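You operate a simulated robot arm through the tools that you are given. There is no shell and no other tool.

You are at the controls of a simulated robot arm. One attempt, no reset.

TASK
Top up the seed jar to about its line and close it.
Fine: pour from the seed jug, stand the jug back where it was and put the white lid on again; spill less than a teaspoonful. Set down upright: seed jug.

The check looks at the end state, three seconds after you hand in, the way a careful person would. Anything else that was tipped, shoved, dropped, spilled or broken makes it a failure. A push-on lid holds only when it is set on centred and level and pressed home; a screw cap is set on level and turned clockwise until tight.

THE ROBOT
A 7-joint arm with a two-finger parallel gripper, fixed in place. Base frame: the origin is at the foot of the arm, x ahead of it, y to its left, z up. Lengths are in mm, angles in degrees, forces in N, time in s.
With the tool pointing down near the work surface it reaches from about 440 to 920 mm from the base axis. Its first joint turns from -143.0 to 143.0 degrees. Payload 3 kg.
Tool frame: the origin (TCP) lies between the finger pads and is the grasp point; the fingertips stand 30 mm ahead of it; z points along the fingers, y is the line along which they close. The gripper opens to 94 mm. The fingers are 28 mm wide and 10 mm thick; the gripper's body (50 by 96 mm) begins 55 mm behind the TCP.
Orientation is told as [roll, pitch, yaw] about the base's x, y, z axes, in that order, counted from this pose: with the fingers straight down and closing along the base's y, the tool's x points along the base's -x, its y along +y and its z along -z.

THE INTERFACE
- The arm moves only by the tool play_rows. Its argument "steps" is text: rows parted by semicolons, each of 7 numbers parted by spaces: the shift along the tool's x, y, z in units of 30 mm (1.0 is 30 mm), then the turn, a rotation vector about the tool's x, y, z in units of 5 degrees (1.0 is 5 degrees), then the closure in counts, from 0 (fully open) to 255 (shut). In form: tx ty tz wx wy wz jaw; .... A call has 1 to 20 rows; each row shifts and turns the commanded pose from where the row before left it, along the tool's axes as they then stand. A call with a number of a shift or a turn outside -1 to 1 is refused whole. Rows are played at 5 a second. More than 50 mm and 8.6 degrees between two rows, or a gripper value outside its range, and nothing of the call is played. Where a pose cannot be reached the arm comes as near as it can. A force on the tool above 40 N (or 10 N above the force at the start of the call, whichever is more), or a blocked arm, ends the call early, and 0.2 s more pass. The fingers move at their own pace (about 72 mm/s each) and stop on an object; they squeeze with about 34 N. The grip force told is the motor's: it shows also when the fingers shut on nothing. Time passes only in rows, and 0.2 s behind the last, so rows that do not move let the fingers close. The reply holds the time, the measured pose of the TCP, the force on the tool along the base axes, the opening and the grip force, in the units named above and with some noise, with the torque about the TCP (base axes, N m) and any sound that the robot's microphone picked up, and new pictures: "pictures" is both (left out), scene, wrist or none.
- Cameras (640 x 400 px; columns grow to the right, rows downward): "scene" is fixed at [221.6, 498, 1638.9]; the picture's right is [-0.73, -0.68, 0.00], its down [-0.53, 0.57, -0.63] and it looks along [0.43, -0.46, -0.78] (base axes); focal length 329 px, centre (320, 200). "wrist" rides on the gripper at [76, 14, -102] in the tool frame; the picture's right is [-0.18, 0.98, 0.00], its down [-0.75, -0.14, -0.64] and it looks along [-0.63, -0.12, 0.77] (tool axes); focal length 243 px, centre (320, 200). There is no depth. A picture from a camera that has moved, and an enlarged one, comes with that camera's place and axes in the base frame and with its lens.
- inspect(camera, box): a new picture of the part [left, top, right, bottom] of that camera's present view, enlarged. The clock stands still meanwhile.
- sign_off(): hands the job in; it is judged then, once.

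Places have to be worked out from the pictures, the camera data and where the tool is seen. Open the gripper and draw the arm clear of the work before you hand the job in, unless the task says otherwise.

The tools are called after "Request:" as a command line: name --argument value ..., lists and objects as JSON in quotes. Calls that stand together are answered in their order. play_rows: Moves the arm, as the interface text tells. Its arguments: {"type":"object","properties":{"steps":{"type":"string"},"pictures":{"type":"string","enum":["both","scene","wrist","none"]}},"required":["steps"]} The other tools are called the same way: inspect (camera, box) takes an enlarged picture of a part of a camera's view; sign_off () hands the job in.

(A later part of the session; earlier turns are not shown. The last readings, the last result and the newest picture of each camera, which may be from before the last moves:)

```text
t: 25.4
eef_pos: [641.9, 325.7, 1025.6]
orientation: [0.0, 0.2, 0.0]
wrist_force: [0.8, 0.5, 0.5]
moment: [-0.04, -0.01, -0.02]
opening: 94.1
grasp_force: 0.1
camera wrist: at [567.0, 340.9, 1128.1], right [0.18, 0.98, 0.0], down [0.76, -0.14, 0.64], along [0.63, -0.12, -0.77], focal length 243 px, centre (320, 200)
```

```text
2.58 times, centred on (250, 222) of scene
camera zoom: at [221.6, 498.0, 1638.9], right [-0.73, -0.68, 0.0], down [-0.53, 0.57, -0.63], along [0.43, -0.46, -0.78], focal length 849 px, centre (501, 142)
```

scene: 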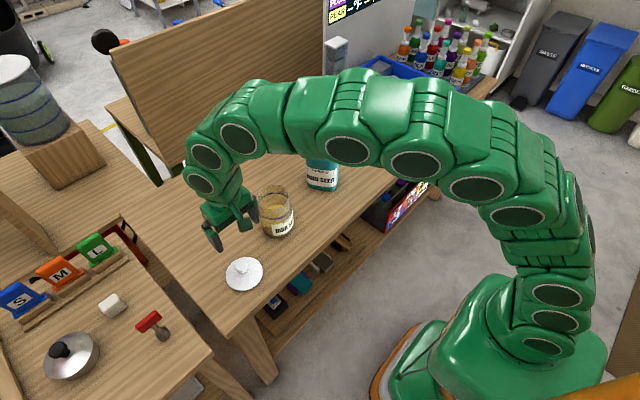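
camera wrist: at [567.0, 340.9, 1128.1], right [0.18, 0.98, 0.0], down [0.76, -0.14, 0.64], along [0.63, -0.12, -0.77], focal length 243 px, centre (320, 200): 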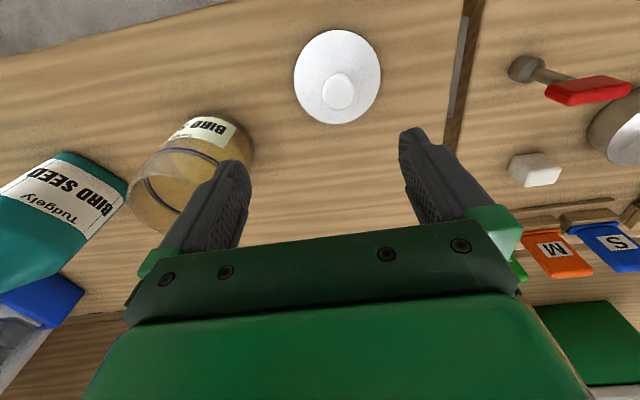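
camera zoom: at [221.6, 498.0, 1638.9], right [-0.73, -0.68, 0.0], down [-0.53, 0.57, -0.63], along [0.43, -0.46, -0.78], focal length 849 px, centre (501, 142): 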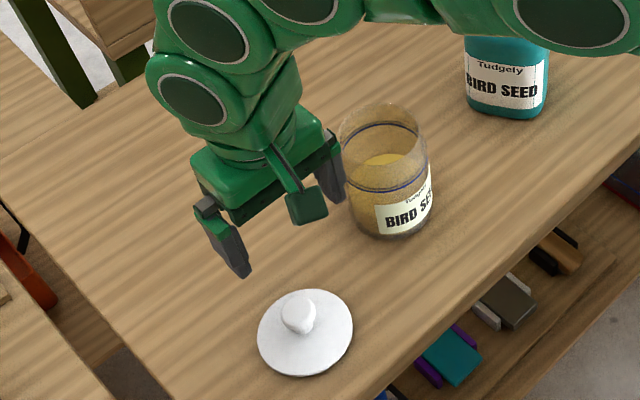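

The lid rests flat at about (637, 347), well clear. Now the jug: I'll rise and cross over to its robot side, for a look from where I plan to grasp.

Request:
play_rows --steps "0.5 0 -0.875 0 0 0 0; 0.5 0 -0.875 0 0 0 0; 0.5 0 -0.875 0 0 0 0; 0.5 0 -0.875 0 0 0 0; 0 -0.952 0 0 0 0 0; 0 -0.952 0 0 0 0 0; 0 -0.952 0 0 0 0 0; 0 -0.952 0 0 0 0 0; 0 -0.952 0 0 0 0 0; 0 -0.952 0 0 0 0 0; 0 -0.952 0 0 0 0 0; 0 -0.952 0 0 0 0 0; 0 -0.952 0 0 0 0 0; 0 -0.952 0 0 0 0 0; 0 -0.952 0 0 0 0 0; 0 -0.952 0 0 0 0 0; 0 -0.952 0 0 0 0 0; 0 -0.952 0 0 0 0 0; 0 -0.952 0 0 0 0 0; 0 -0.952 0 0 0 0 0" --pictures "none"

Request:
play_rows --steps "0 0 0 0 0 -0.775 0; 0 0 0 0 0 -0.775 0; 0 0 0 0 0 -0.775 0; 0 0 0 0 0 -0.775 0; 0 0 0 0 0 -0.775 0; 0 0 0 0 0 -0.775 0; 0 0 0 0 0 -0.775 0; 0 0 0 0 0 -0.775 0; 0 0 0 0 -0.8 0 0; 0 0 0 0 -0.8 0 0; 0 0 0 0 -0.8 0 0; 0 0 0 0 -0.8 0 0; 0 0 0 0 -0.8 0 0; 0 0 0 0 -0.8 0 0; 0 0 0 0 -0.8 0 0; 0 0 0 0 -0.8 0 0; 0 0 0 0 -0.8 0 0; 0 0 0 0 -0.8 0 0" --pictures "both"

```text
t: 29.6
eef_pos: [579.7, -130.7, 1128.9]
orientation: [0.0, 0.1, 0.0]
wrist_force: [-0.1, -0.2, 0.1]
moment: [0.01, 0.0, 0.0]
opening: 94.0
grasp_force: 0.1
```

```text
t: 33.4
eef_pos: [578.7, -131.0, 1130.7]
orientation: [0.1, -40.0, 31.0]
wrist_force: [0.5, -0.1, 0.2]
moment: [0.01, 0.03, 0.0]
opening: 94.0
grasp_force: 0.1
camera wrist: at [467.6, -182.0, 1160.6], right [-0.39, 0.91, 0.12], down [0.22, -0.04, 0.98], along [0.9, 0.4, -0.18], focal length 243 px, centre (320, 200)
```

scene: 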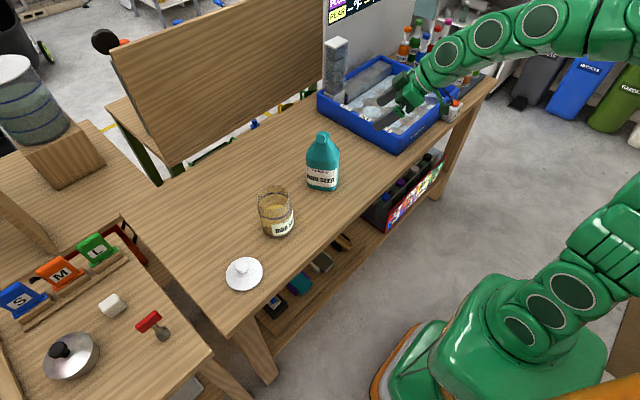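
wrist: 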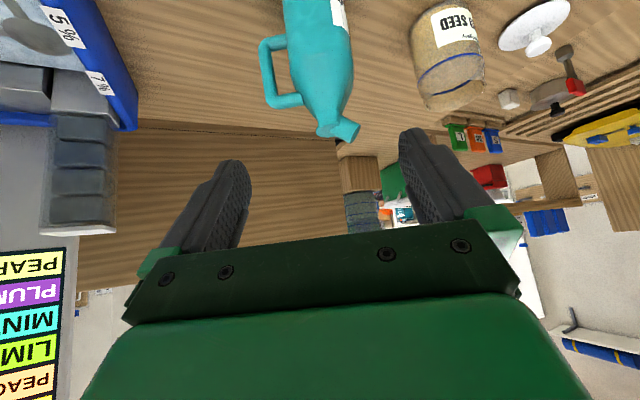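

That's a clear side profile of the jug with its handle and spout. I'll lower 130 mm so the whole jug is in view.

Request:
play_rows --steps "0.557 0 0.664 0 0 0 0; 0.557 0 0.664 0 0 0 0; 0.557 0 0.664 0 0 0 0; 0.557 0 0.664 0 0 0 0; 0.557 0 0.664 0 0 0 0; 0 0 0 0 0 0 0" --pictures "wrist"

Request:
inspect --camera "wrist" --box '[230, 60, 430, 230]'

```text
t: 34.8
eef_pos: [580.7, -131.1, 1000.7]
orientation: [0.0, -39.9, 31.0]
wrist_force: [0.0, -0.2, -0.2]
moment: [-0.01, 0.0, 0.0]
opening: 94.0
grasp_force: 0.1
camera wrist: at [468.9, -182.6, 1030.9], right [-0.39, 0.92, 0.12], down [0.21, -0.04, 0.98], along [0.9, 0.4, -0.18], focal length 243 px, centre (320, 200)
```

wrist: 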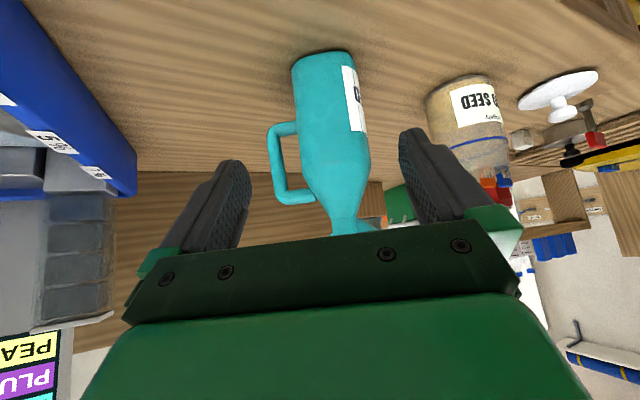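

```text
2.35 times, centred on (330, 145) of wrist
camera zoom: at [468.9, -182.6, 1030.9], right [-0.39, 0.92, 0.12], down [0.21, -0.04, 0.98], along [0.9, 0.4, -0.18], focal length 571 px, centre (296, 329)
```

zoom: 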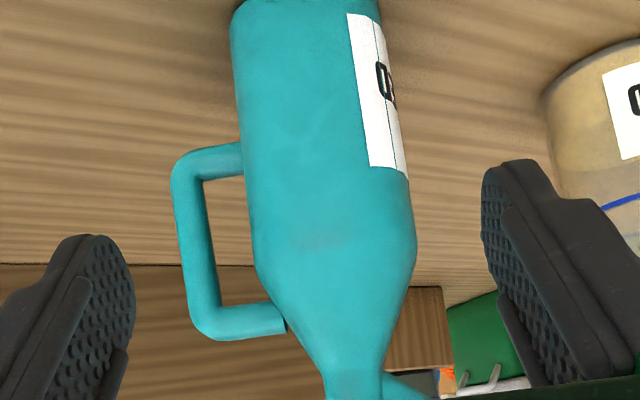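

The side view gives the jug's centre near (717, -44), about 75 mm deep and 97 mm wide. The handle loop is open between z≈888 and 961. I'll grip the body front to back from the robot side, with the rear finger passing through the handle gap. First I'll tilt to 60° and centre on it.

Request:
play_rows --steps "0 0.147 0 0 -0.8 0 0; 0 0 0 0 -0.8 0 0; 0 0 0 0 -0.8 0 0; 0 0 0 0 -0.8 0 0; 0 0 0 0 -0.8 0 0; 0 0 0 0 0 0 0" --pictures "both"

Request:
inspect --camera "wrist" --box '[200, 80, 460, 280]'

```text
t: 36.2
eef_pos: [577.8, -128.3, 1000.2]
orientation: [0.0, -60.0, 31.0]
wrist_force: [0.0, -0.5, -0.4]
moment: [0.03, -0.02, -0.01]
opening: 94.2
grasp_force: 0.0
camera wrist: at [463.8, -180.3, 986.6], right [-0.43, 0.89, 0.16], down [-0.08, -0.21, 0.97], along [0.9, 0.4, 0.16], focal length 243 px, centre (320, 200)
```

scene: 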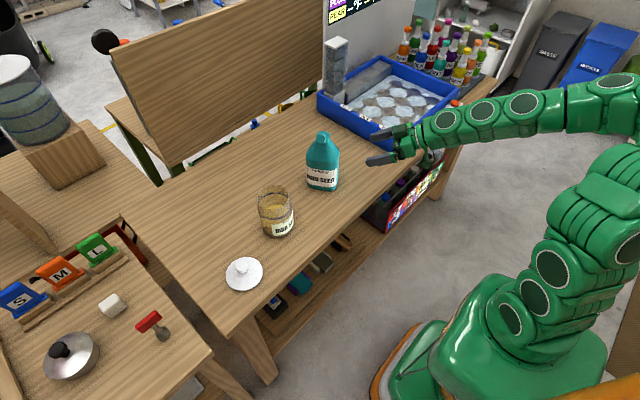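
wrist: 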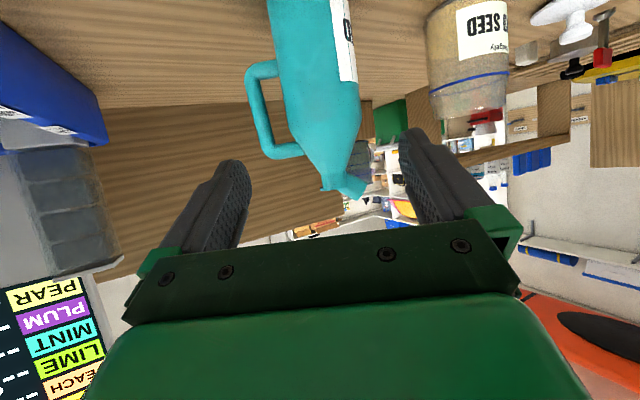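

```text
2.00 times, centred on (330, 180) of wrist
camera zoom: at [463.8, -180.3, 986.6], right [-0.43, 0.89, 0.16], down [-0.08, -0.21, 0.97], along [0.9, 0.4, 0.16], focal length 485 px, centre (300, 240)
```

zoom: 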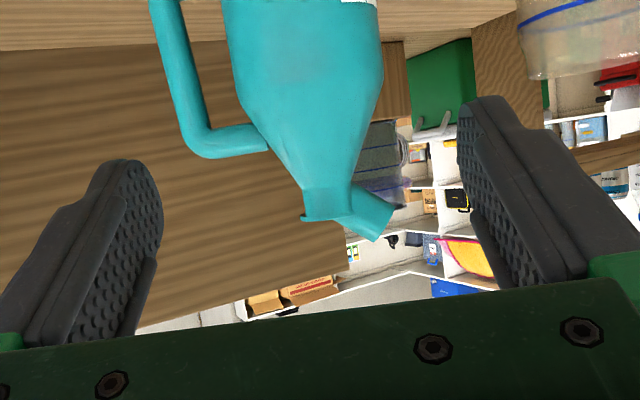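

The tool's n position matches the jug's centre (-407), and the spout tip works out near n=-374, z=1032. I'll advance 90 mm along the approach and check clearances before straddling.

Request:
play_rows --steps "-0.353 0 0 0 0 0 0; 0 0 0.6 0 0 0 0; 0 0 0.6 0 0 0 0; 0 0 0.6 0 0 0 0; 0 0 0.6 0 0 0 0; 0 0 0.6 0 0 0 0; 0 0 0 0 0 0 0" --pictures "both"

Request:
inspect --camera "wrist" --box '[200, 80, 460, 280]'

Request:
inspect --camera "scene" --box '[280, 100, 400, 220]'

```text
t: 37.8
eef_pos: [650.1, -84.3, 963.4]
orientation: [-0.1, -59.9, 31.0]
wrist_force: [0.4, 0.3, 0.4]
moment: [0.0, 0.01, 0.04]
opening: 93.7
grasp_force: 0.1
camera wrist: at [535.6, -135.6, 949.9], right [-0.43, 0.89, 0.16], down [-0.08, -0.21, 0.97], along [0.9, 0.4, 0.16], focal length 243 px, centre (320, 200)
```

scene: 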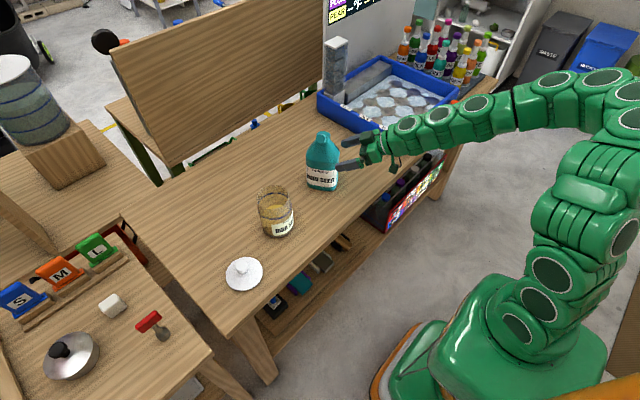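
wrist: 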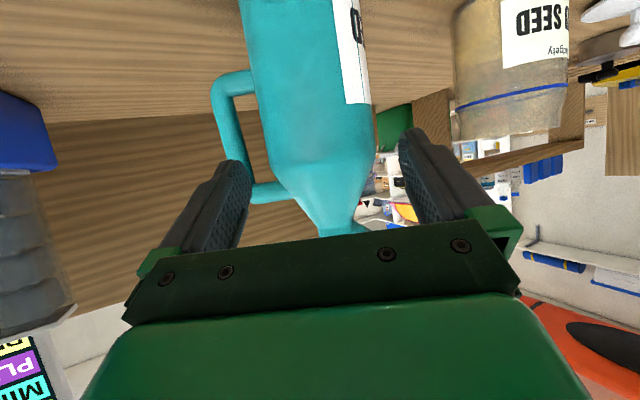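

```text
2.00 times, centred on (330, 180) of wrist
camera zoom: at [535.6, -135.6, 949.9], right [-0.43, 0.89, 0.16], down [-0.08, -0.21, 0.97], along [0.9, 0.4, 0.16], focal length 485 px, centre (300, 240)
```

zoom: 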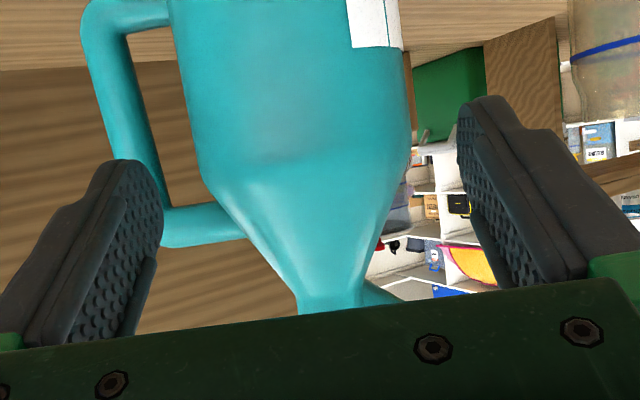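

```text
3.33 times, centred on (340, 160) of scene
camera zoom: at [221.6, 498.0, 1638.9], right [-0.73, -0.68, 0.0], down [-0.53, 0.57, -0.63], along [0.43, -0.46, -0.78], focal length 1097 px, centre (253, 333)
```

zoom: 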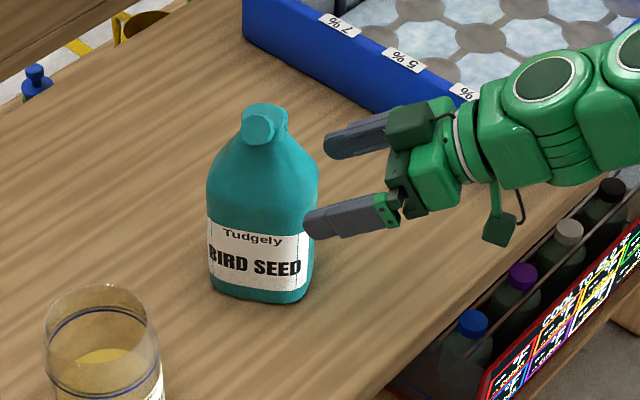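

Both fingers line up to straddle the body, whose half-depth is about 34 mm against the 47 mm opening. I'll nudge 1.5 mm in +n, advance 39 mm more, and recheck.

Request:
play_rows --steps "0 0.05 0.25 0 0 0 0; 0 0 0.25 0 0 0 0; 0 0 0.25 0 0 0 0; 0 0 0.25 0 0 0 0; 0 0 0.3 0 0 0 0; 0 0 0 0 0 0 0" --pictures "both"

Request:
inspect --camera "wrist" --box '[200, 80, 460, 280]'

Request:
inspect --camera "scene" --box '[280, 100, 400, 220]'

```text
t: 39.2
eef_pos: [675.4, -65.4, 945.2]
orientation: [0.1, -59.9, 30.9]
wrist_force: [-0.8, 0.4, 0.1]
moment: [0.01, 0.01, -0.02]
opening: 94.1
grasp_force: 0.0
camera wrist: at [562.3, -117.6, 930.8], right [-0.43, 0.89, 0.16], down [-0.08, -0.21, 0.97], along [0.9, 0.4, 0.16], focal length 243 px, centre (320, 200)
```

scene: 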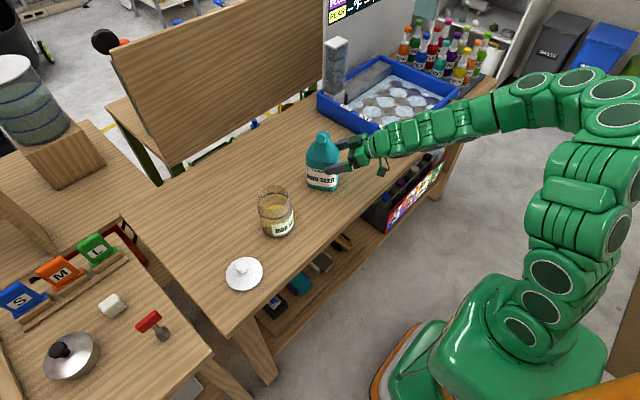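
wrist: 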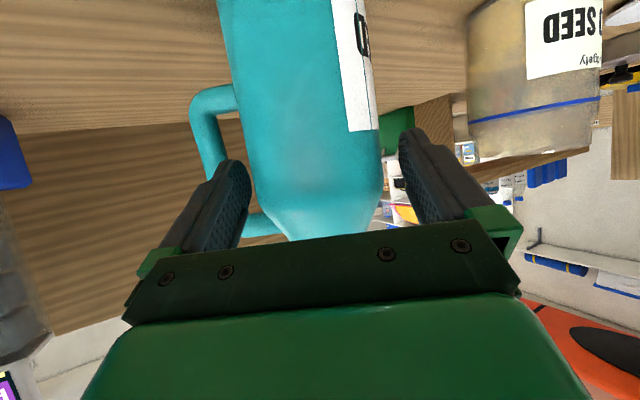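

```text
2.00 times, centred on (330, 180) of wrist
camera zoom: at [562.3, -117.6, 930.8], right [-0.43, 0.89, 0.16], down [-0.08, -0.21, 0.97], along [0.9, 0.4, 0.16], focal length 485 px, centre (300, 240)
```

zoom: 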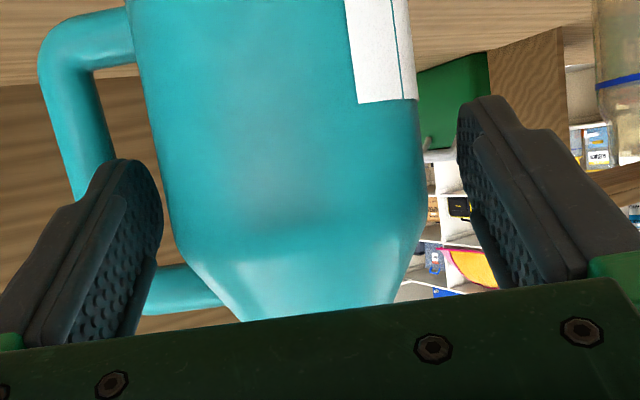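

```text
3.33 times, centred on (340, 160) of scene
camera zoom: at [221.6, 498.0, 1638.9], right [-0.73, -0.68, 0.0], down [-0.53, 0.57, -0.63], along [0.43, -0.46, -0.78], focal length 1097 px, centre (253, 333)
```

zoom: 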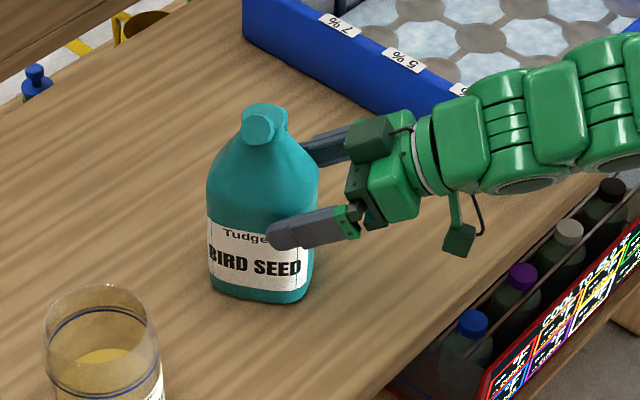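

The fingers straddle the body, with about 10 mm free on the back side and between the rear finger and the handle bar. I'll advance the remaining 36 mm.

Request:
play_rows --steps "0 0 0.25 0 0 0 0; 0 0 0.25 0 0 0 0; 0 0 0.25 0 0 0 0; 0 0 0.25 0 0 0 0; 0 0 0.2 0 0 0 0; 0 0 0 0 0 0 0" --pictures "both"

Request:
inspect --camera "wrist" --box '[180, 60, 440, 260]'

Request:
inspect --camera "scene" --box '[280, 100, 400, 220]'

```text
t: 40.6
eef_pos: [704.7, -50.1, 927.0]
orientation: [0.1, -59.9, 30.9]
wrist_force: [0.7, -0.8, -0.2]
moment: [-0.01, -0.01, 0.03]
opening: 93.7
grasp_force: 0.1
camera wrist: at [589.5, -102.4, 912.6], right [-0.43, 0.89, 0.16], down [-0.08, -0.21, 0.97], along [0.9, 0.4, 0.16], focal length 243 px, centre (320, 200)
```

scene: 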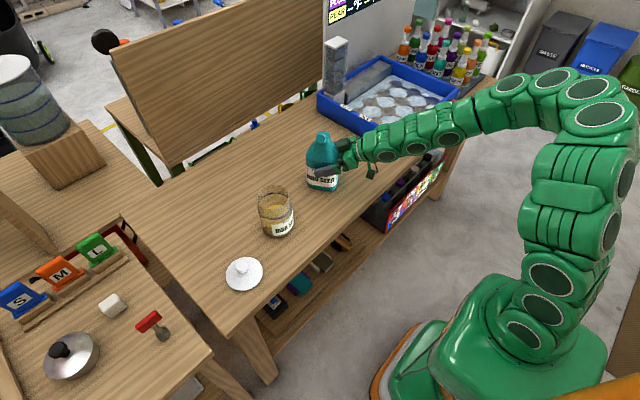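
wrist: 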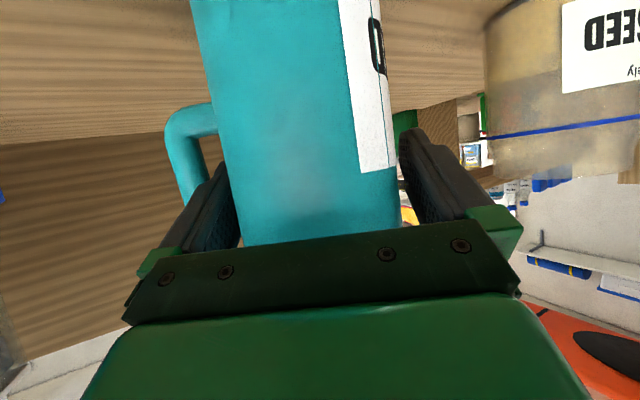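

```text
2.00 times, centred on (310, 160) of wrist
camera zoom: at [589.5, -102.4, 912.6], right [-0.43, 0.89, 0.16], down [-0.08, -0.21, 0.97], along [0.9, 0.4, 0.16], focal length 485 px, centre (340, 280)
```

zoom: 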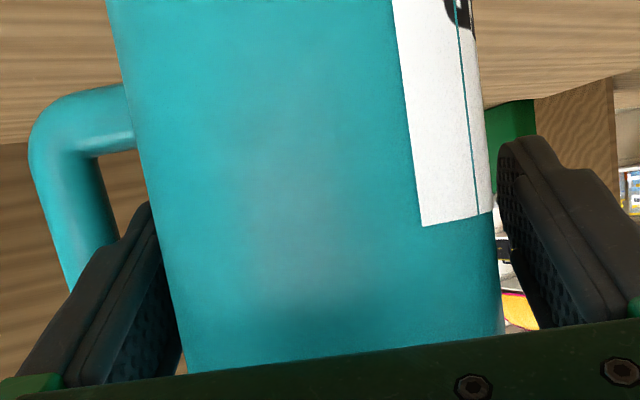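

```text
3.33 times, centred on (340, 160) of scene
camera zoom: at [221.6, 498.0, 1638.9], right [-0.73, -0.68, 0.0], down [-0.53, 0.57, -0.63], along [0.43, -0.46, -0.78], focal length 1097 px, centre (253, 333)
```

zoom: 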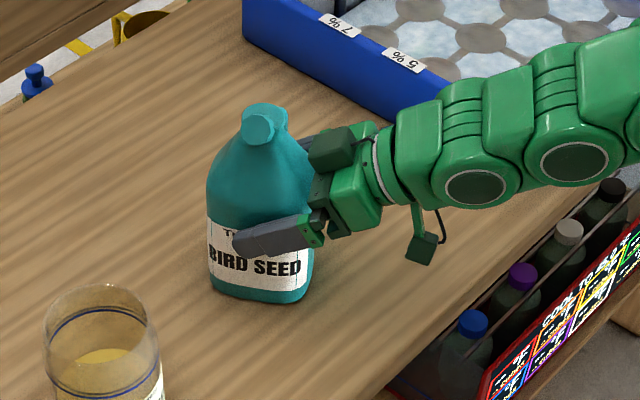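

The TCP is centred at (704.7, -50.1, 927), with the rear finger inside the handle loop and the front finger across the label. Closing now.

Request:
play_rows --steps "0 0 0 0 0 0 255; 0 0 0 0 0 0 255; 0 0 0 0 0 0 255; 0 0 0 0 0 0 255; 0 0 0 0 0 0 255" --pictures "both"

Request:
inspect --camera "wrist" --box '[180, 60, 440, 260]'

Request:
inspect --camera "scene" --box '[280, 100, 400, 220]'

```text
t: 41.8
eef_pos: [703.7, -50.5, 927.1]
orientation: [0.0, -59.8, 30.9]
wrist_force: [1.7, -3.5, 2.5]
moment: [-0.03, -0.05, -0.06]
opening: 82.8
grasp_force: 33.4
camera wrist: at [589.5, -102.6, 912.7], right [-0.43, 0.89, 0.16], down [-0.08, -0.21, 0.97], along [0.9, 0.4, 0.16], focal length 243 px, centre (320, 200)
```

scene: 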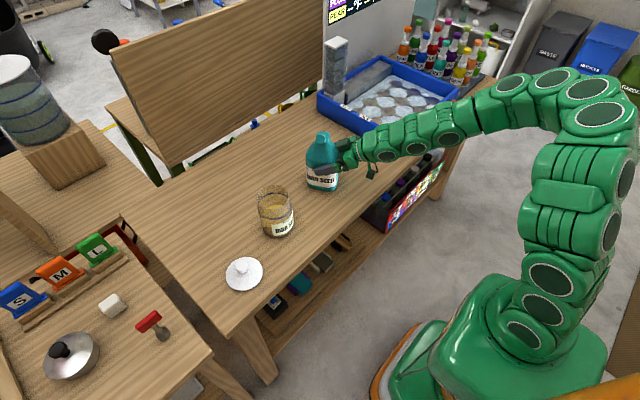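
wrist: 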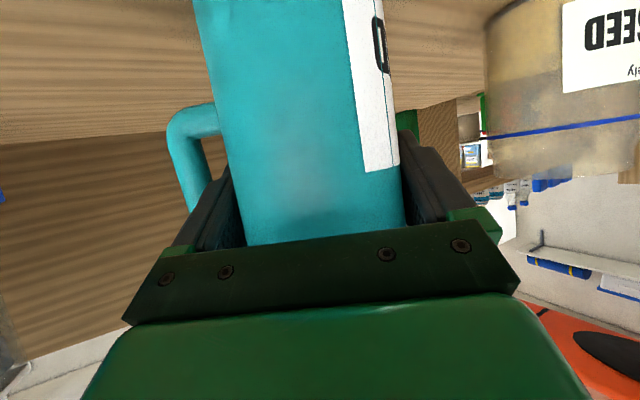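

```text
2.00 times, centred on (310, 160) of wrist
camera zoom: at [589.5, -102.6, 912.7], right [-0.43, 0.89, 0.16], down [-0.08, -0.21, 0.97], along [0.9, 0.4, 0.16], focal length 485 px, centre (340, 280)
```

zoom: 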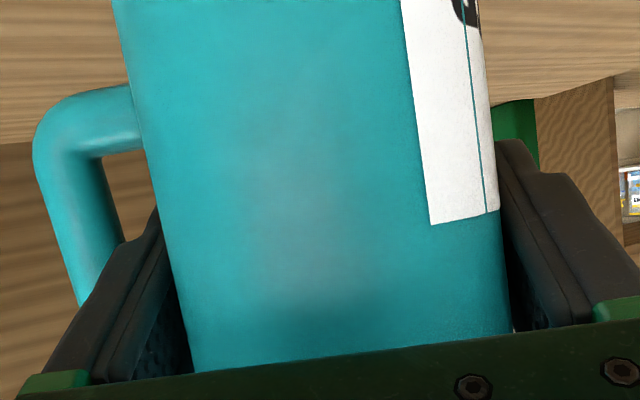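

```text
3.33 times, centred on (340, 160) of scene
camera zoom: at [221.6, 498.0, 1638.9], right [-0.73, -0.68, 0.0], down [-0.53, 0.57, -0.63], along [0.43, -0.46, -0.78], focal length 1097 px, centre (253, 333)
```

zoom: 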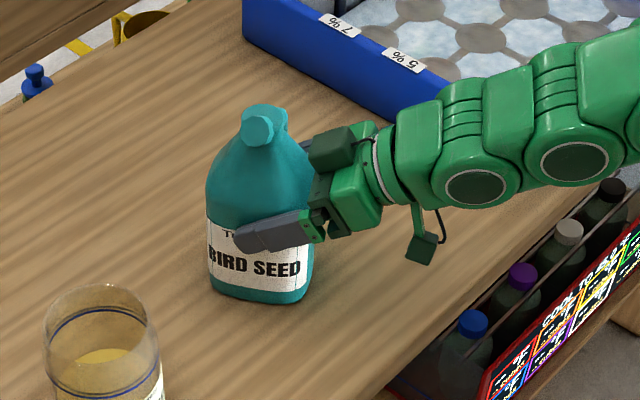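

Gripped: 82.8 mm opening at 33 N, and the jug moved less than 2 mm. I'll lift 20 mm gently and check for slip.

Request:
play_rows --steps "-0.072 0 -0.042 0 0 0 255; -0.144 0 -0.083 0 0 0 255; -0.144 0 -0.083 0 0 0 255; -0.144 0 -0.083 0 0 0 255; -0.072 0 -0.042 0 0 0 255; 0 0 0 0 0 0 255" --pictures "both"

Request:
inspect --camera "wrist" --box '[180, 60, 440, 260]'

Request:
inspect --camera "scene" --box '[280, 100, 400, 220]'

```text
t: 43.2
eef_pos: [704.1, -51.0, 947.2]
orientation: [0.1, -59.9, 31.0]
wrist_force: [0.1, 0.4, -7.0]
moment: [-0.04, 0.1, -0.03]
opening: 83.0
grasp_force: 34.3
camera wrist: at [589.5, -102.3, 933.4], right [-0.43, 0.89, 0.16], down [-0.08, -0.21, 0.97], along [0.9, 0.4, 0.16], focal length 243 px, centre (320, 200)
```

scene: 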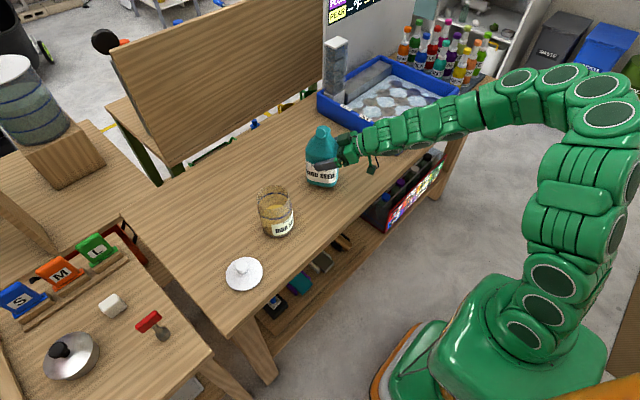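
wrist: 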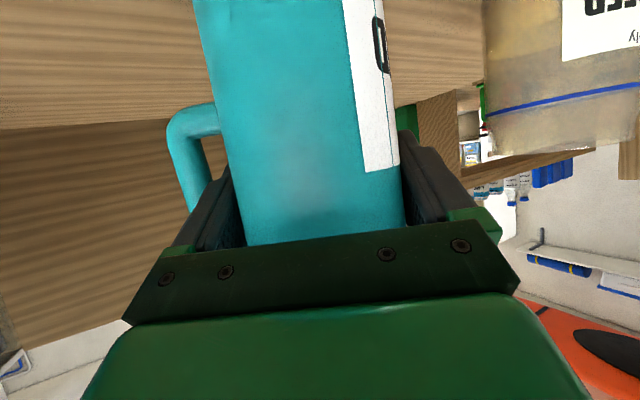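

```text
2.00 times, centred on (310, 160) of wrist
camera zoom: at [589.5, -102.3, 933.4], right [-0.43, 0.89, 0.16], down [-0.08, -0.21, 0.97], along [0.9, 0.4, 0.16], focal length 485 px, centre (340, 280)
```

zoom: 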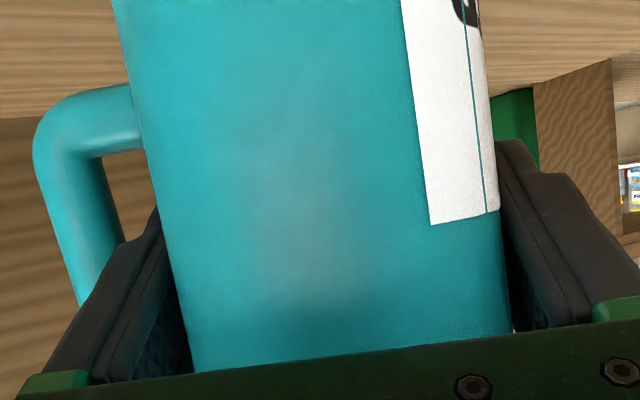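

```text
3.33 times, centred on (340, 160) of scene
camera zoom: at [221.6, 498.0, 1638.9], right [-0.73, -0.68, 0.0], down [-0.53, 0.57, -0.63], along [0.43, -0.46, -0.78], focal length 1097 px, centre (253, 333)
```

zoom: 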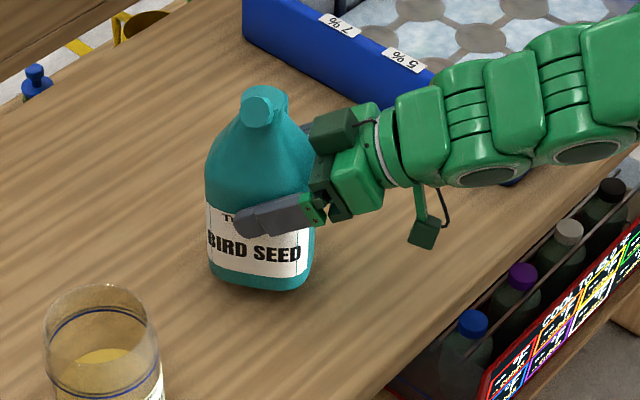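

The jug is held firmly with no slip and weighs about 7 N, so I can use that to gauge what leaves it. I'll lift another 138 mm and carry it upright until the spout is above the jar's centre.

Request:
play_rows --steps "-0.4 0 -0.23 0 0 0 255; -0.664 0 -0.383 0 0 0 255; -0.664 0 -0.383 0 0 0 255; -0.664 0 -0.383 0 0 0 255; -0.664 0 -0.383 0 0 0 255; -0.664 0 -0.383 0 0 0 255; -0.264 0 -0.153 0 0 0 255; -0.112 0.398 0.194 0 0 0 255; -0.224 0.796 0.387 0 0 0 255; -0.224 0.796 0.387 0 0 0 255; -0.224 0.796 0.387 0 0 0 255; -0.224 0.796 0.387 0 0 0 255; -0.224 0.796 0.387 0 0 0 255; -0.224 0.796 0.387 0 0 0 255; -0.112 0.398 0.194 0 0 0 255; 0 0 0 0 0 0 255; 0 0 0 0 0 0 255" --pictures "both"

Request:
inspect --camera "scene" --box '[210, 80, 350, 250]'

```text
t: 46.8
eef_pos: [698.6, 141.4, 1086.8]
orientation: [0.1, -59.9, 30.9]
wrist_force: [-0.5, 0.3, -6.4]
moment: [-0.03, 0.07, -0.01]
opening: 82.7
grasp_force: 33.9
camera wrist: at [585.3, 88.1, 1071.7], right [-0.43, 0.89, 0.16], down [-0.08, -0.21, 0.97], along [0.9, 0.4, 0.16], focal length 243 px, centre (320, 200)
```

scene: 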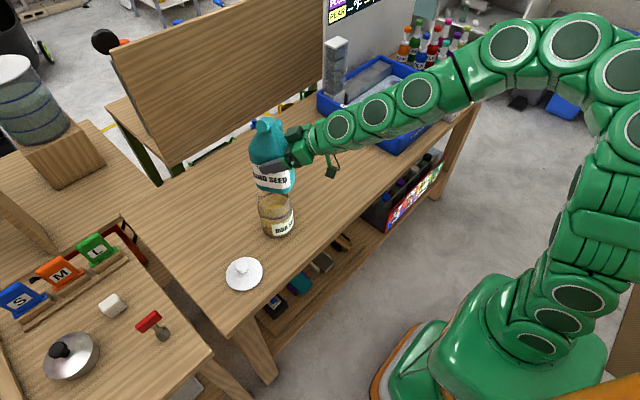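
wrist: 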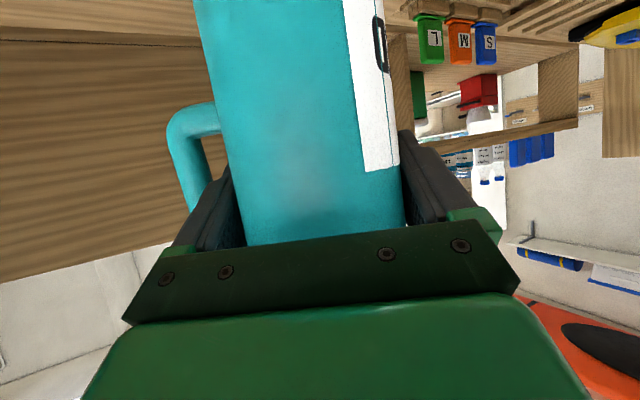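

```text
2.35 times, centred on (280, 165) of scene
camera zoom: at [221.6, 498.0, 1638.9], right [-0.73, -0.68, 0.0], down [-0.53, 0.57, -0.63], along [0.43, -0.46, -0.78], focal length 774 px, centre (414, 282)
```

zoom: 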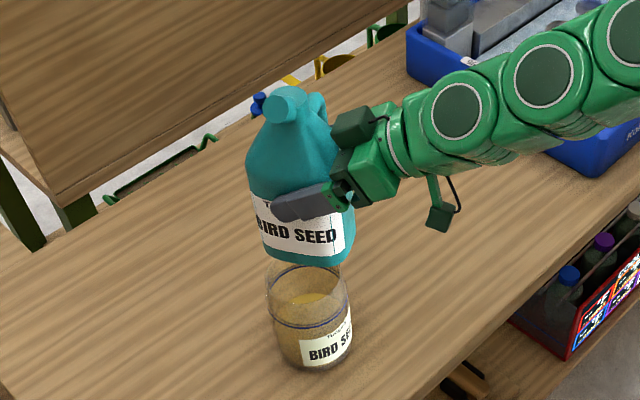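

The jug hangs above the jar. I'll zoom in on the spout and the jar mouth to confirm how they line up before tilting.

Request:
inspect --camera "scene" --box '[240, 105, 310, 175]'

Request:
inspect --camera "scene" --box '[245, 175, 305, 245]'

```text
5.71 times, centred on (275, 140) of scene
camera zoom: at [221.6, 498.0, 1638.9], right [-0.73, -0.68, 0.0], down [-0.53, 0.57, -0.63], along [0.43, -0.46, -0.78], focal length 1881 px, centre (577, 543)
```

zoom: 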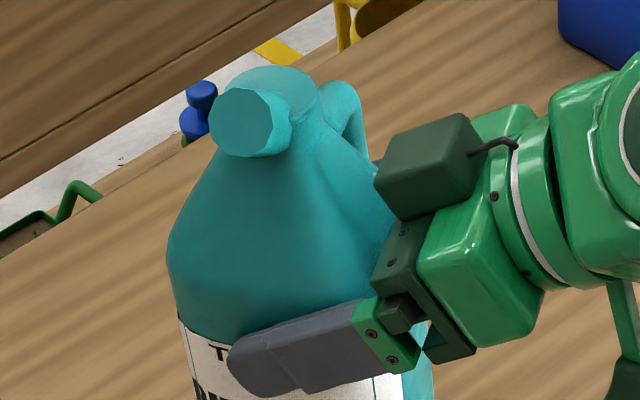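

```text
5.71 times, centred on (275, 210) of scene
camera zoom: at [221.6, 498.0, 1638.9], right [-0.73, -0.68, 0.0], down [-0.53, 0.57, -0.63], along [0.43, -0.46, -0.78], focal length 1881 px, centre (577, 143)
```

zoom: 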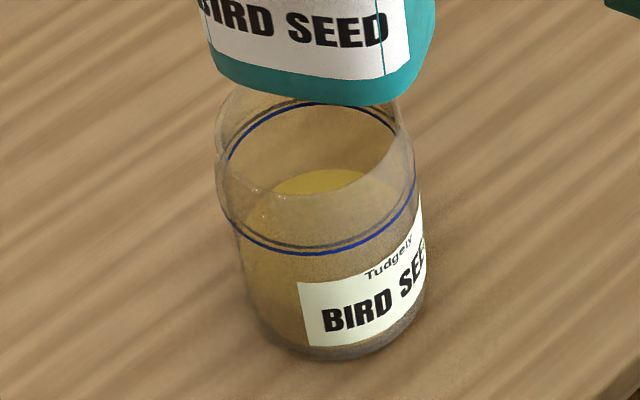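

The spout is within a few mm of the jar's axis. I'll tilt in 5° steps about the jug's width axis, shifting the TCP so the spout tip stays over the jar, and stop at 30° to check.

Request:
play_rows --steps "0.095 -0.295 0.055 0.5 0 -0.866 255; 0.117 -0.284 0.068 0.5 0 -0.866 255; 0.433 -0.186 0.25 0.5 0 -0.866 255; 0.445 -0.142 0.257 0.5 0 -0.866 255; 0.504 -0.039 0.291 0.5 0 -0.866 255; 0.505 0.013 0.291 0.5 0 -0.866 255; 0 0 0 0 0 0 255" --pictures "both"

Request:
inspect --camera "scene" --box '[220, 110, 330, 245]'

```text
t: 48.4
eef_pos: [721.9, 98.8, 1019.9]
orientation: [-48.9, -48.4, 71.8]
wrist_force: [0.2, -0.7, -7.1]
moment: [0.04, 0.14, 0.0]
opening: 82.9
grasp_force: 33.9
camera wrist: at [612.6, 39.3, 999.6], right [-0.4, 0.85, -0.35], down [-0.34, 0.22, 0.91], along [0.85, 0.49, 0.2], focal length 243 px, centre (320, 200)
```

scene: 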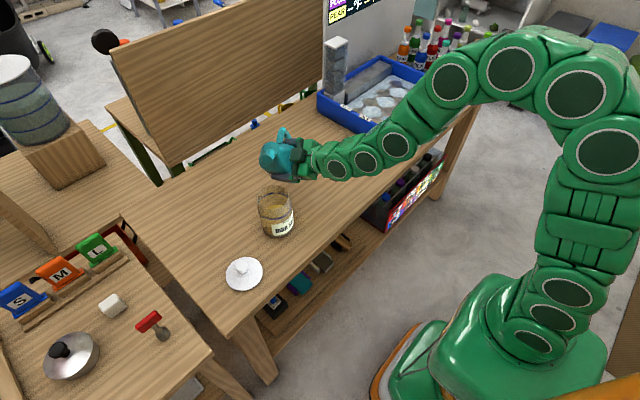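
wrist: 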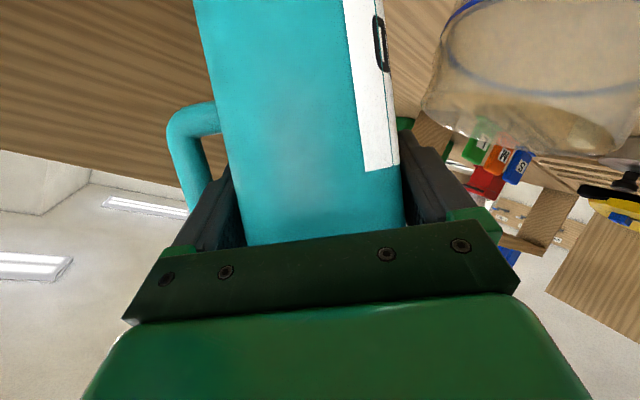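

```text
2.96 times, centred on (275, 178) of scene
camera zoom: at [221.6, 498.0, 1638.9], right [-0.73, -0.68, 0.0], down [-0.53, 0.57, -0.63], along [0.43, -0.46, -0.78], focal length 975 px, centre (453, 267)
```

zoom: 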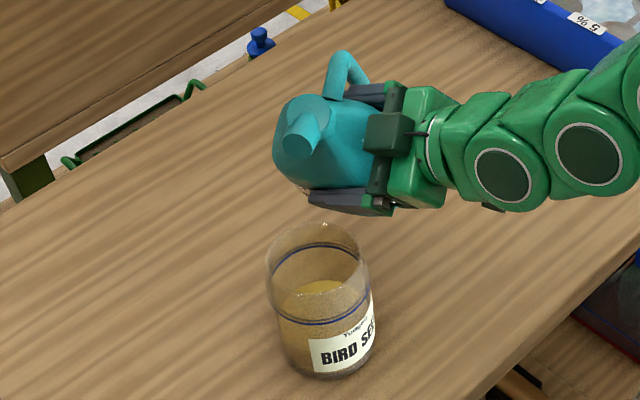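

The pose is as computed, with the spout above the jar mouth and no seed flowing yet. I'll continue to 50°, then look.

Request:
play_rows --steps "0.393 0.037 0.227 0.5 0 -0.866 255; 0.389 0.077 0.225 0.5 0 -0.866 255; 0.191 -0.006 0.11 0.5 0 -0.866 255; 0.191 0.013 0.11 0.5 0 -0.866 255; 0 0 0 0 0 0 255" --pictures "both"

Request:
inspect --camera "scene" --box '[235, 130, 325, 245]'

```text
t: 49.6
eef_pos: [731.7, 82.4, 984.4]
orientation: [-67.1, -33.8, 83.9]
wrist_force: [0.7, -0.1, -7.1]
moment: [0.06, 0.11, 0.0]
opening: 82.8
grasp_force: 34.0
camera wrist: at [626.4, 15.8, 964.0], right [-0.31, 0.69, -0.65], down [-0.49, 0.47, 0.73], along [0.81, 0.55, 0.19], focal length 243 px, centre (320, 200)
```

scene: 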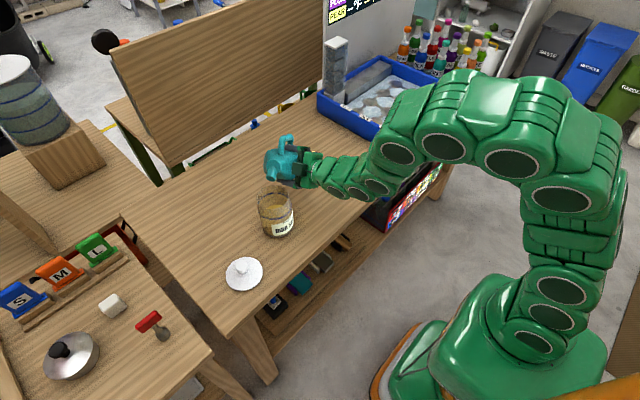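
wrist: 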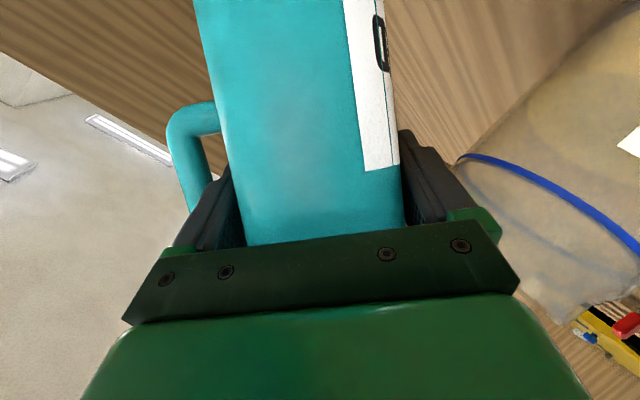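

```text
3.48 times, centred on (280, 188) of scene
camera zoom: at [221.6, 498.0, 1638.9], right [-0.73, -0.68, 0.0], down [-0.53, 0.57, -0.63], along [0.43, -0.46, -0.78], focal length 1145 px, centre (459, 244)
```

zoom: 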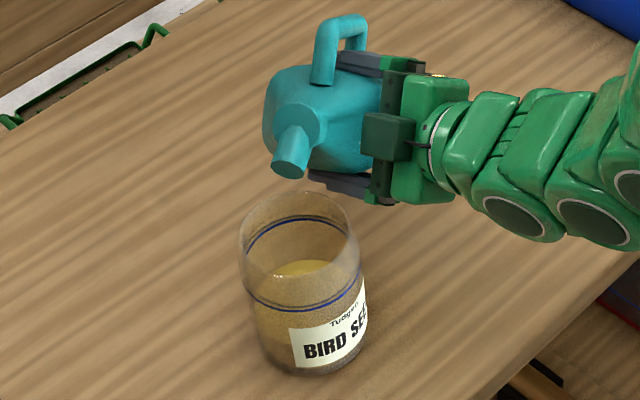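

Still no flow at 50°. I'll look closely at the jar to judge the present seed level against the line.

Request:
inspect --camera "scene" --box '[250, 180, 300, 242]'

Request:
inspect --camera "wrist" --box '[430, 60, 640, 360]'

```text
6.45 times, centred on (275, 211) of scene
camera zoom: at [221.6, 498.0, 1638.9], right [-0.73, -0.68, 0.0], down [-0.53, 0.57, -0.63], along [0.43, -0.46, -0.78], focal length 2124 px, centre (610, 129)
```

zoom: 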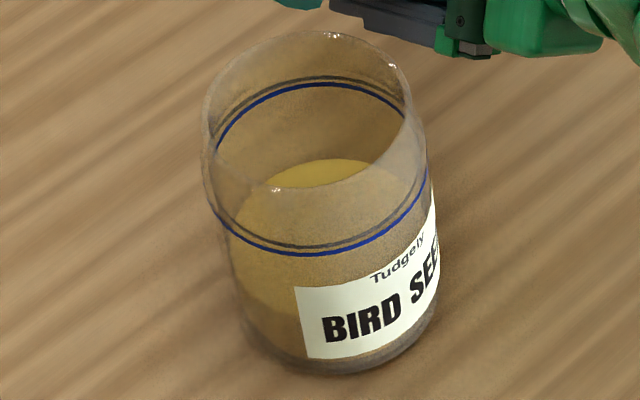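

```text
1.33 times, centred on (535, 210) of wrist
camera zoom: at [626.4, 15.8, 964.0], right [-0.31, 0.69, -0.65], down [-0.49, 0.47, 0.73], along [0.81, 0.55, 0.19], focal length 324 px, centre (33, 187)
```

zoom: 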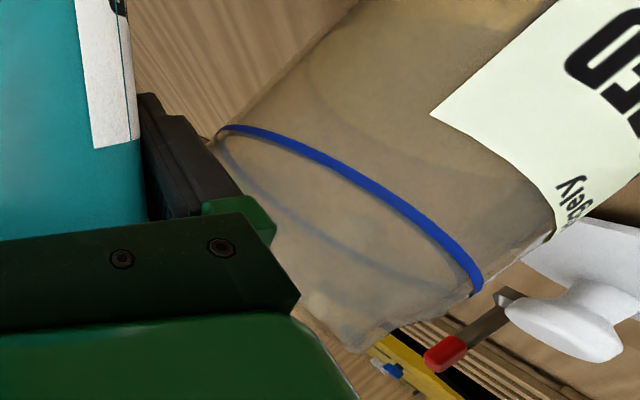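

The seed surface is roughly 45–48 mm below the blue ring, so about 240 ml has to go in, which should show as around 1.5 N. I'll tilt on to 70° and check for flow.

Request:
play_rows --steps "0.06 -0.065 0.035 0.5 0 -0.866 255; 0.065 -0.059 0.037 0.5 0 -0.866 255; 0 0 0 0 0 0 255" --pictures "none"

Request:
inspect --camera "scene" --box '[240, 140, 320, 242]'

Request:
play_rows --steps "-0.021 -0.122 -0.012 0.5 0 -0.866 255; -0.012 -0.124 -0.007 0.5 0 -0.866 255; 0 0 0 0 0 0 255" --pictures "none"

Request:
inspect --camera "scene" --box '[240, 140, 320, 242]'

```text
t: 50.4
eef_pos: [735.2, 78.4, 985.1]
orientation: [-73.8, -25.6, 87.3]
wrist_force: [0.7, -0.2, -6.6]
moment: [0.1, 0.15, 0.0]
opening: 82.9
grasp_force: 33.7
```

```text
3.92 times, centred on (280, 191) of scene
camera zoom: at [221.6, 498.0, 1638.9], right [-0.73, -0.68, 0.0], down [-0.53, 0.57, -0.63], along [0.43, -0.46, -0.78], focal length 1291 px, centre (477, 235)
```

zoom: 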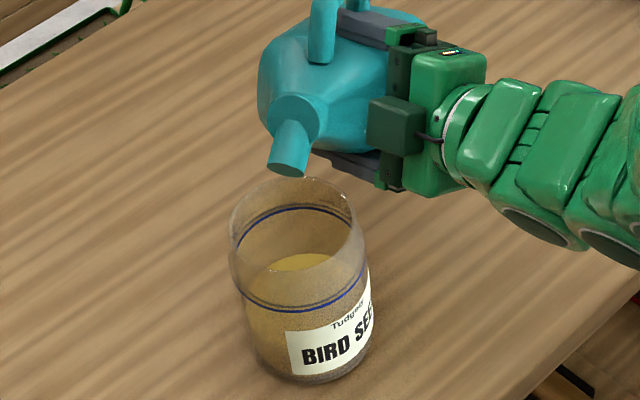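

```text
t: 51.2
eef_pos: [736.0, 75.1, 993.1]
orientation: [-79.7, -17.1, 89.4]
wrist_force: [0.2, -0.4, -7.8]
moment: [0.1, 0.11, 0.01]
opening: 82.7
grasp_force: 34.4
```

```text
3.92 times, centred on (280, 191) of scene
camera zoom: at [221.6, 498.0, 1638.9], right [-0.73, -0.68, 0.0], down [-0.53, 0.57, -0.63], along [0.43, -0.46, -0.78], focal length 1291 px, centre (477, 235)
```

zoom: 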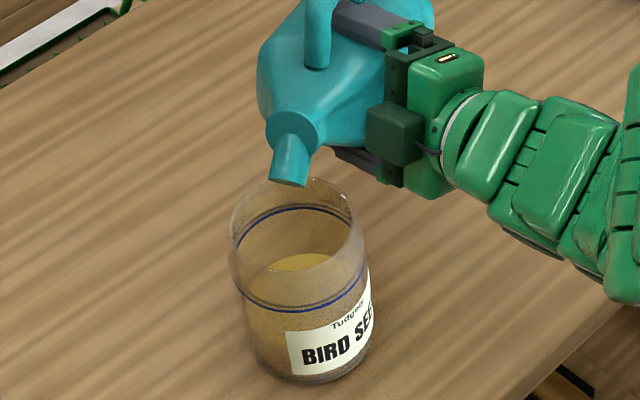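

No flow yet at 70°, and the spout tip sits about 40 mm above the middle of the mouth. I'll continue to 80°, then 90°, looking after each.

Request:
play_rows --steps "-0.068 -0.17 -0.039 0.5 0 -0.866 255; -0.054 -0.176 -0.031 0.5 0 -0.866 255; 0 0 0 0 0 0 255" --pictures "none"

Request:
inspect --camera "scene" --box '[240, 140, 320, 242]'

```text
t: 52.0
eef_pos: [736.4, 75.2, 1003.7]
orientation: [-84.8, -8.6, 90.6]
wrist_force: [0.5, -0.9, -6.9]
moment: [0.09, 0.18, 0.03]
opening: 82.8
grasp_force: 33.7
```

```text
3.92 times, centred on (280, 191) of scene
camera zoom: at [221.6, 498.0, 1638.9], right [-0.73, -0.68, 0.0], down [-0.53, 0.57, -0.63], along [0.43, -0.46, -0.78], focal length 1291 px, centre (477, 235)
```

zoom: 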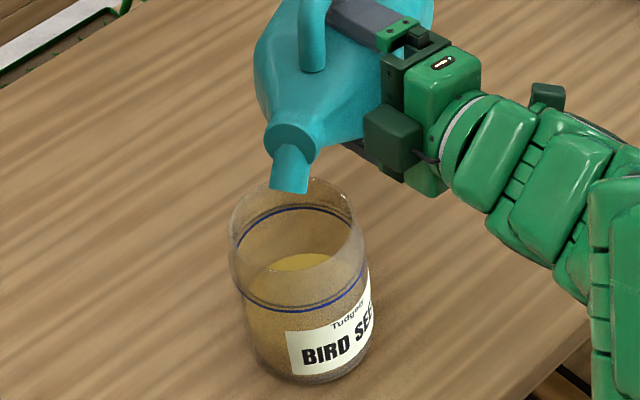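

Still nothing at 80°. From here I'll go 5° at a time.

Request:
play_rows --steps "-0.094 -0.213 -0.054 0.5 0 -0.866 255; 0 0 0 0 0 0 255; 0 0 0 0 0 0 255" --pictures "none"

Request:
inspect --camera "scene" --box '[240, 140, 320, 242]'

```text
t: 52.8
eef_pos: [734.8, 78.8, 1011.6]
orientation: [-87.4, -4.3, 91.0]
wrist_force: [-0.5, 0.6, -6.5]
moment: [0.08, 0.16, 0.0]
opening: 82.8
grasp_force: 33.7
```

```text
3.92 times, centred on (280, 191) of scene
camera zoom: at [221.6, 498.0, 1638.9], right [-0.73, -0.68, 0.0], down [-0.53, 0.57, -0.63], along [0.43, -0.46, -0.78], focal length 1291 px, centre (477, 235)
```

zoom: 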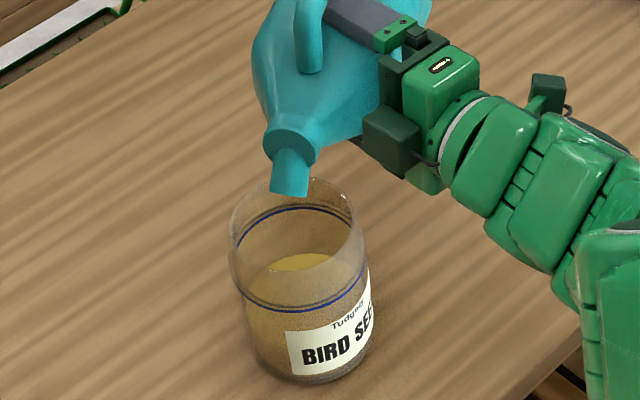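

No flow at 85°; next is 90°.

Request:
play_rows --steps "-0.078 -0.221 -0.045 0.5 0 -0.866 255; 0 0 0 0 0 0 255; 0 0 0 0 0 0 255" --pictures "none"

Request:
inspect --camera "scene" --box '[240, 140, 320, 242]'

```text
t: 53.6
eef_pos: [734.7, 79.7, 1016.4]
orientation: [-90.0, 0.0, 91.0]
wrist_force: [-0.4, -0.7, -7.6]
moment: [0.09, 0.17, -0.04]
opening: 82.4
grasp_force: 33.6
```

```text
3.92 times, centred on (280, 191) of scene
camera zoom: at [221.6, 498.0, 1638.9], right [-0.73, -0.68, 0.0], down [-0.53, 0.57, -0.63], along [0.43, -0.46, -0.78], focal length 1291 px, centre (477, 235)
```

zoom: 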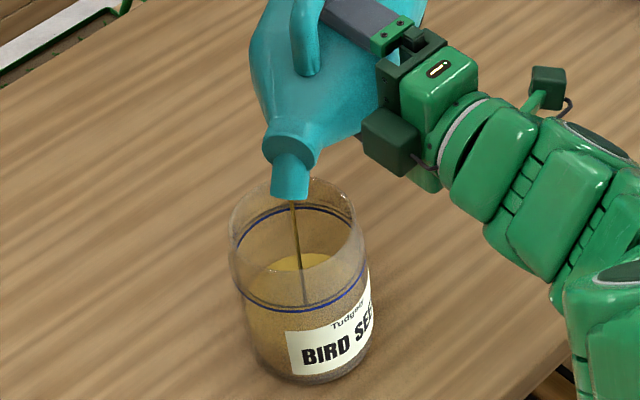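

Seed has started to flow at 90°, a thin stream falling into the middle of the jar. I'll hold for a second and measure.

Request:
play_rows --steps "0 0 0 0 0 0 255; 0 0 0 0 0 0 255; 0 0 0 0 0 0 255; 0 0 0 0 0 0 255; 0 0 0 0 0 0 255" --pictures "none"

Request:
inspect --camera "scene" --box '[250, 172, 300, 242]'

```text
t: 54.8
eef_pos: [735.5, 80.1, 1016.7]
orientation: [-89.8, 0.0, 90.9]
wrist_force: [0.2, -0.4, -6.9]
moment: [0.09, 0.13, -0.02]
opening: 82.7
grasp_force: 34.3
```

```text
5.71 times, centred on (275, 207) of scene
camera zoom: at [221.6, 498.0, 1638.9], right [-0.73, -0.68, 0.0], down [-0.53, 0.57, -0.63], along [0.43, -0.46, -0.78], focal length 1881 px, centre (577, 160)
```

zoom: 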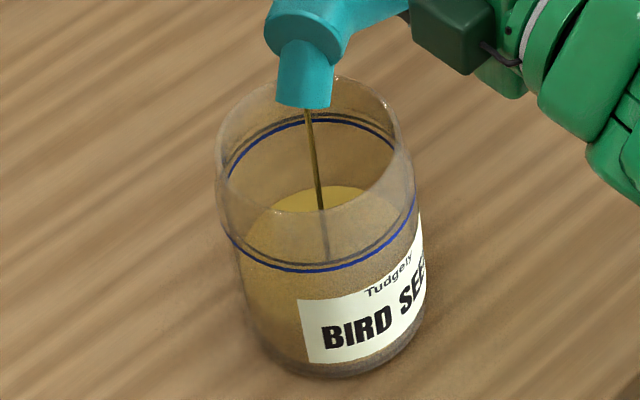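

The stream is thin and steady with hardly any level change yet. I'll hold 2 s more to measure the rate.

Request:
play_rows --steps "0 0 0 0 0 0 255; 0 0 0 0 0 0 255; 0 0 0 0 0 0 255; 0 0 0 0 0 0 255; 0 0 0 0 0 0 255; 0 0 0 0 0 0 255; 0 0 0 0 0 0 255; 0 0 0 0 0 0 255; 0 0 0 0 0 0 255; 0 0 0 0 0 0 255" --pictures "none"

Request:
inspect --camera "scene" --box '[250, 172, 300, 242]'

```text
t: 57.0
eef_pos: [734.1, 78.7, 1015.4]
orientation: [-90.0, 0.0, 91.0]
wrist_force: [0.6, -0.6, -7.2]
moment: [0.11, 0.18, 0.02]
opening: 82.9
grasp_force: 33.7
```

```text
5.71 times, centred on (275, 207) of scene
camera zoom: at [221.6, 498.0, 1638.9], right [-0.73, -0.68, 0.0], down [-0.53, 0.57, -0.63], along [0.43, -0.46, -0.78], focal length 1881 px, centre (577, 160)
```

zoom: 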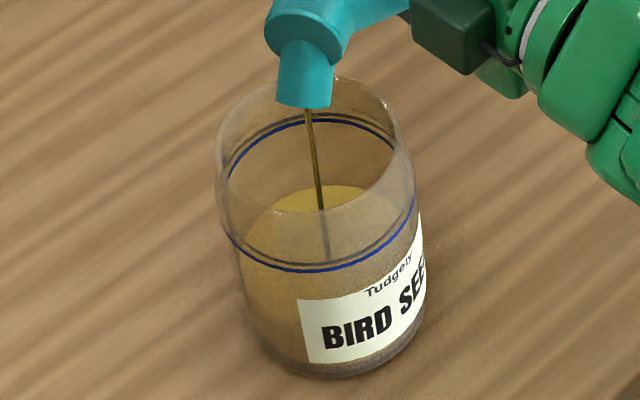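

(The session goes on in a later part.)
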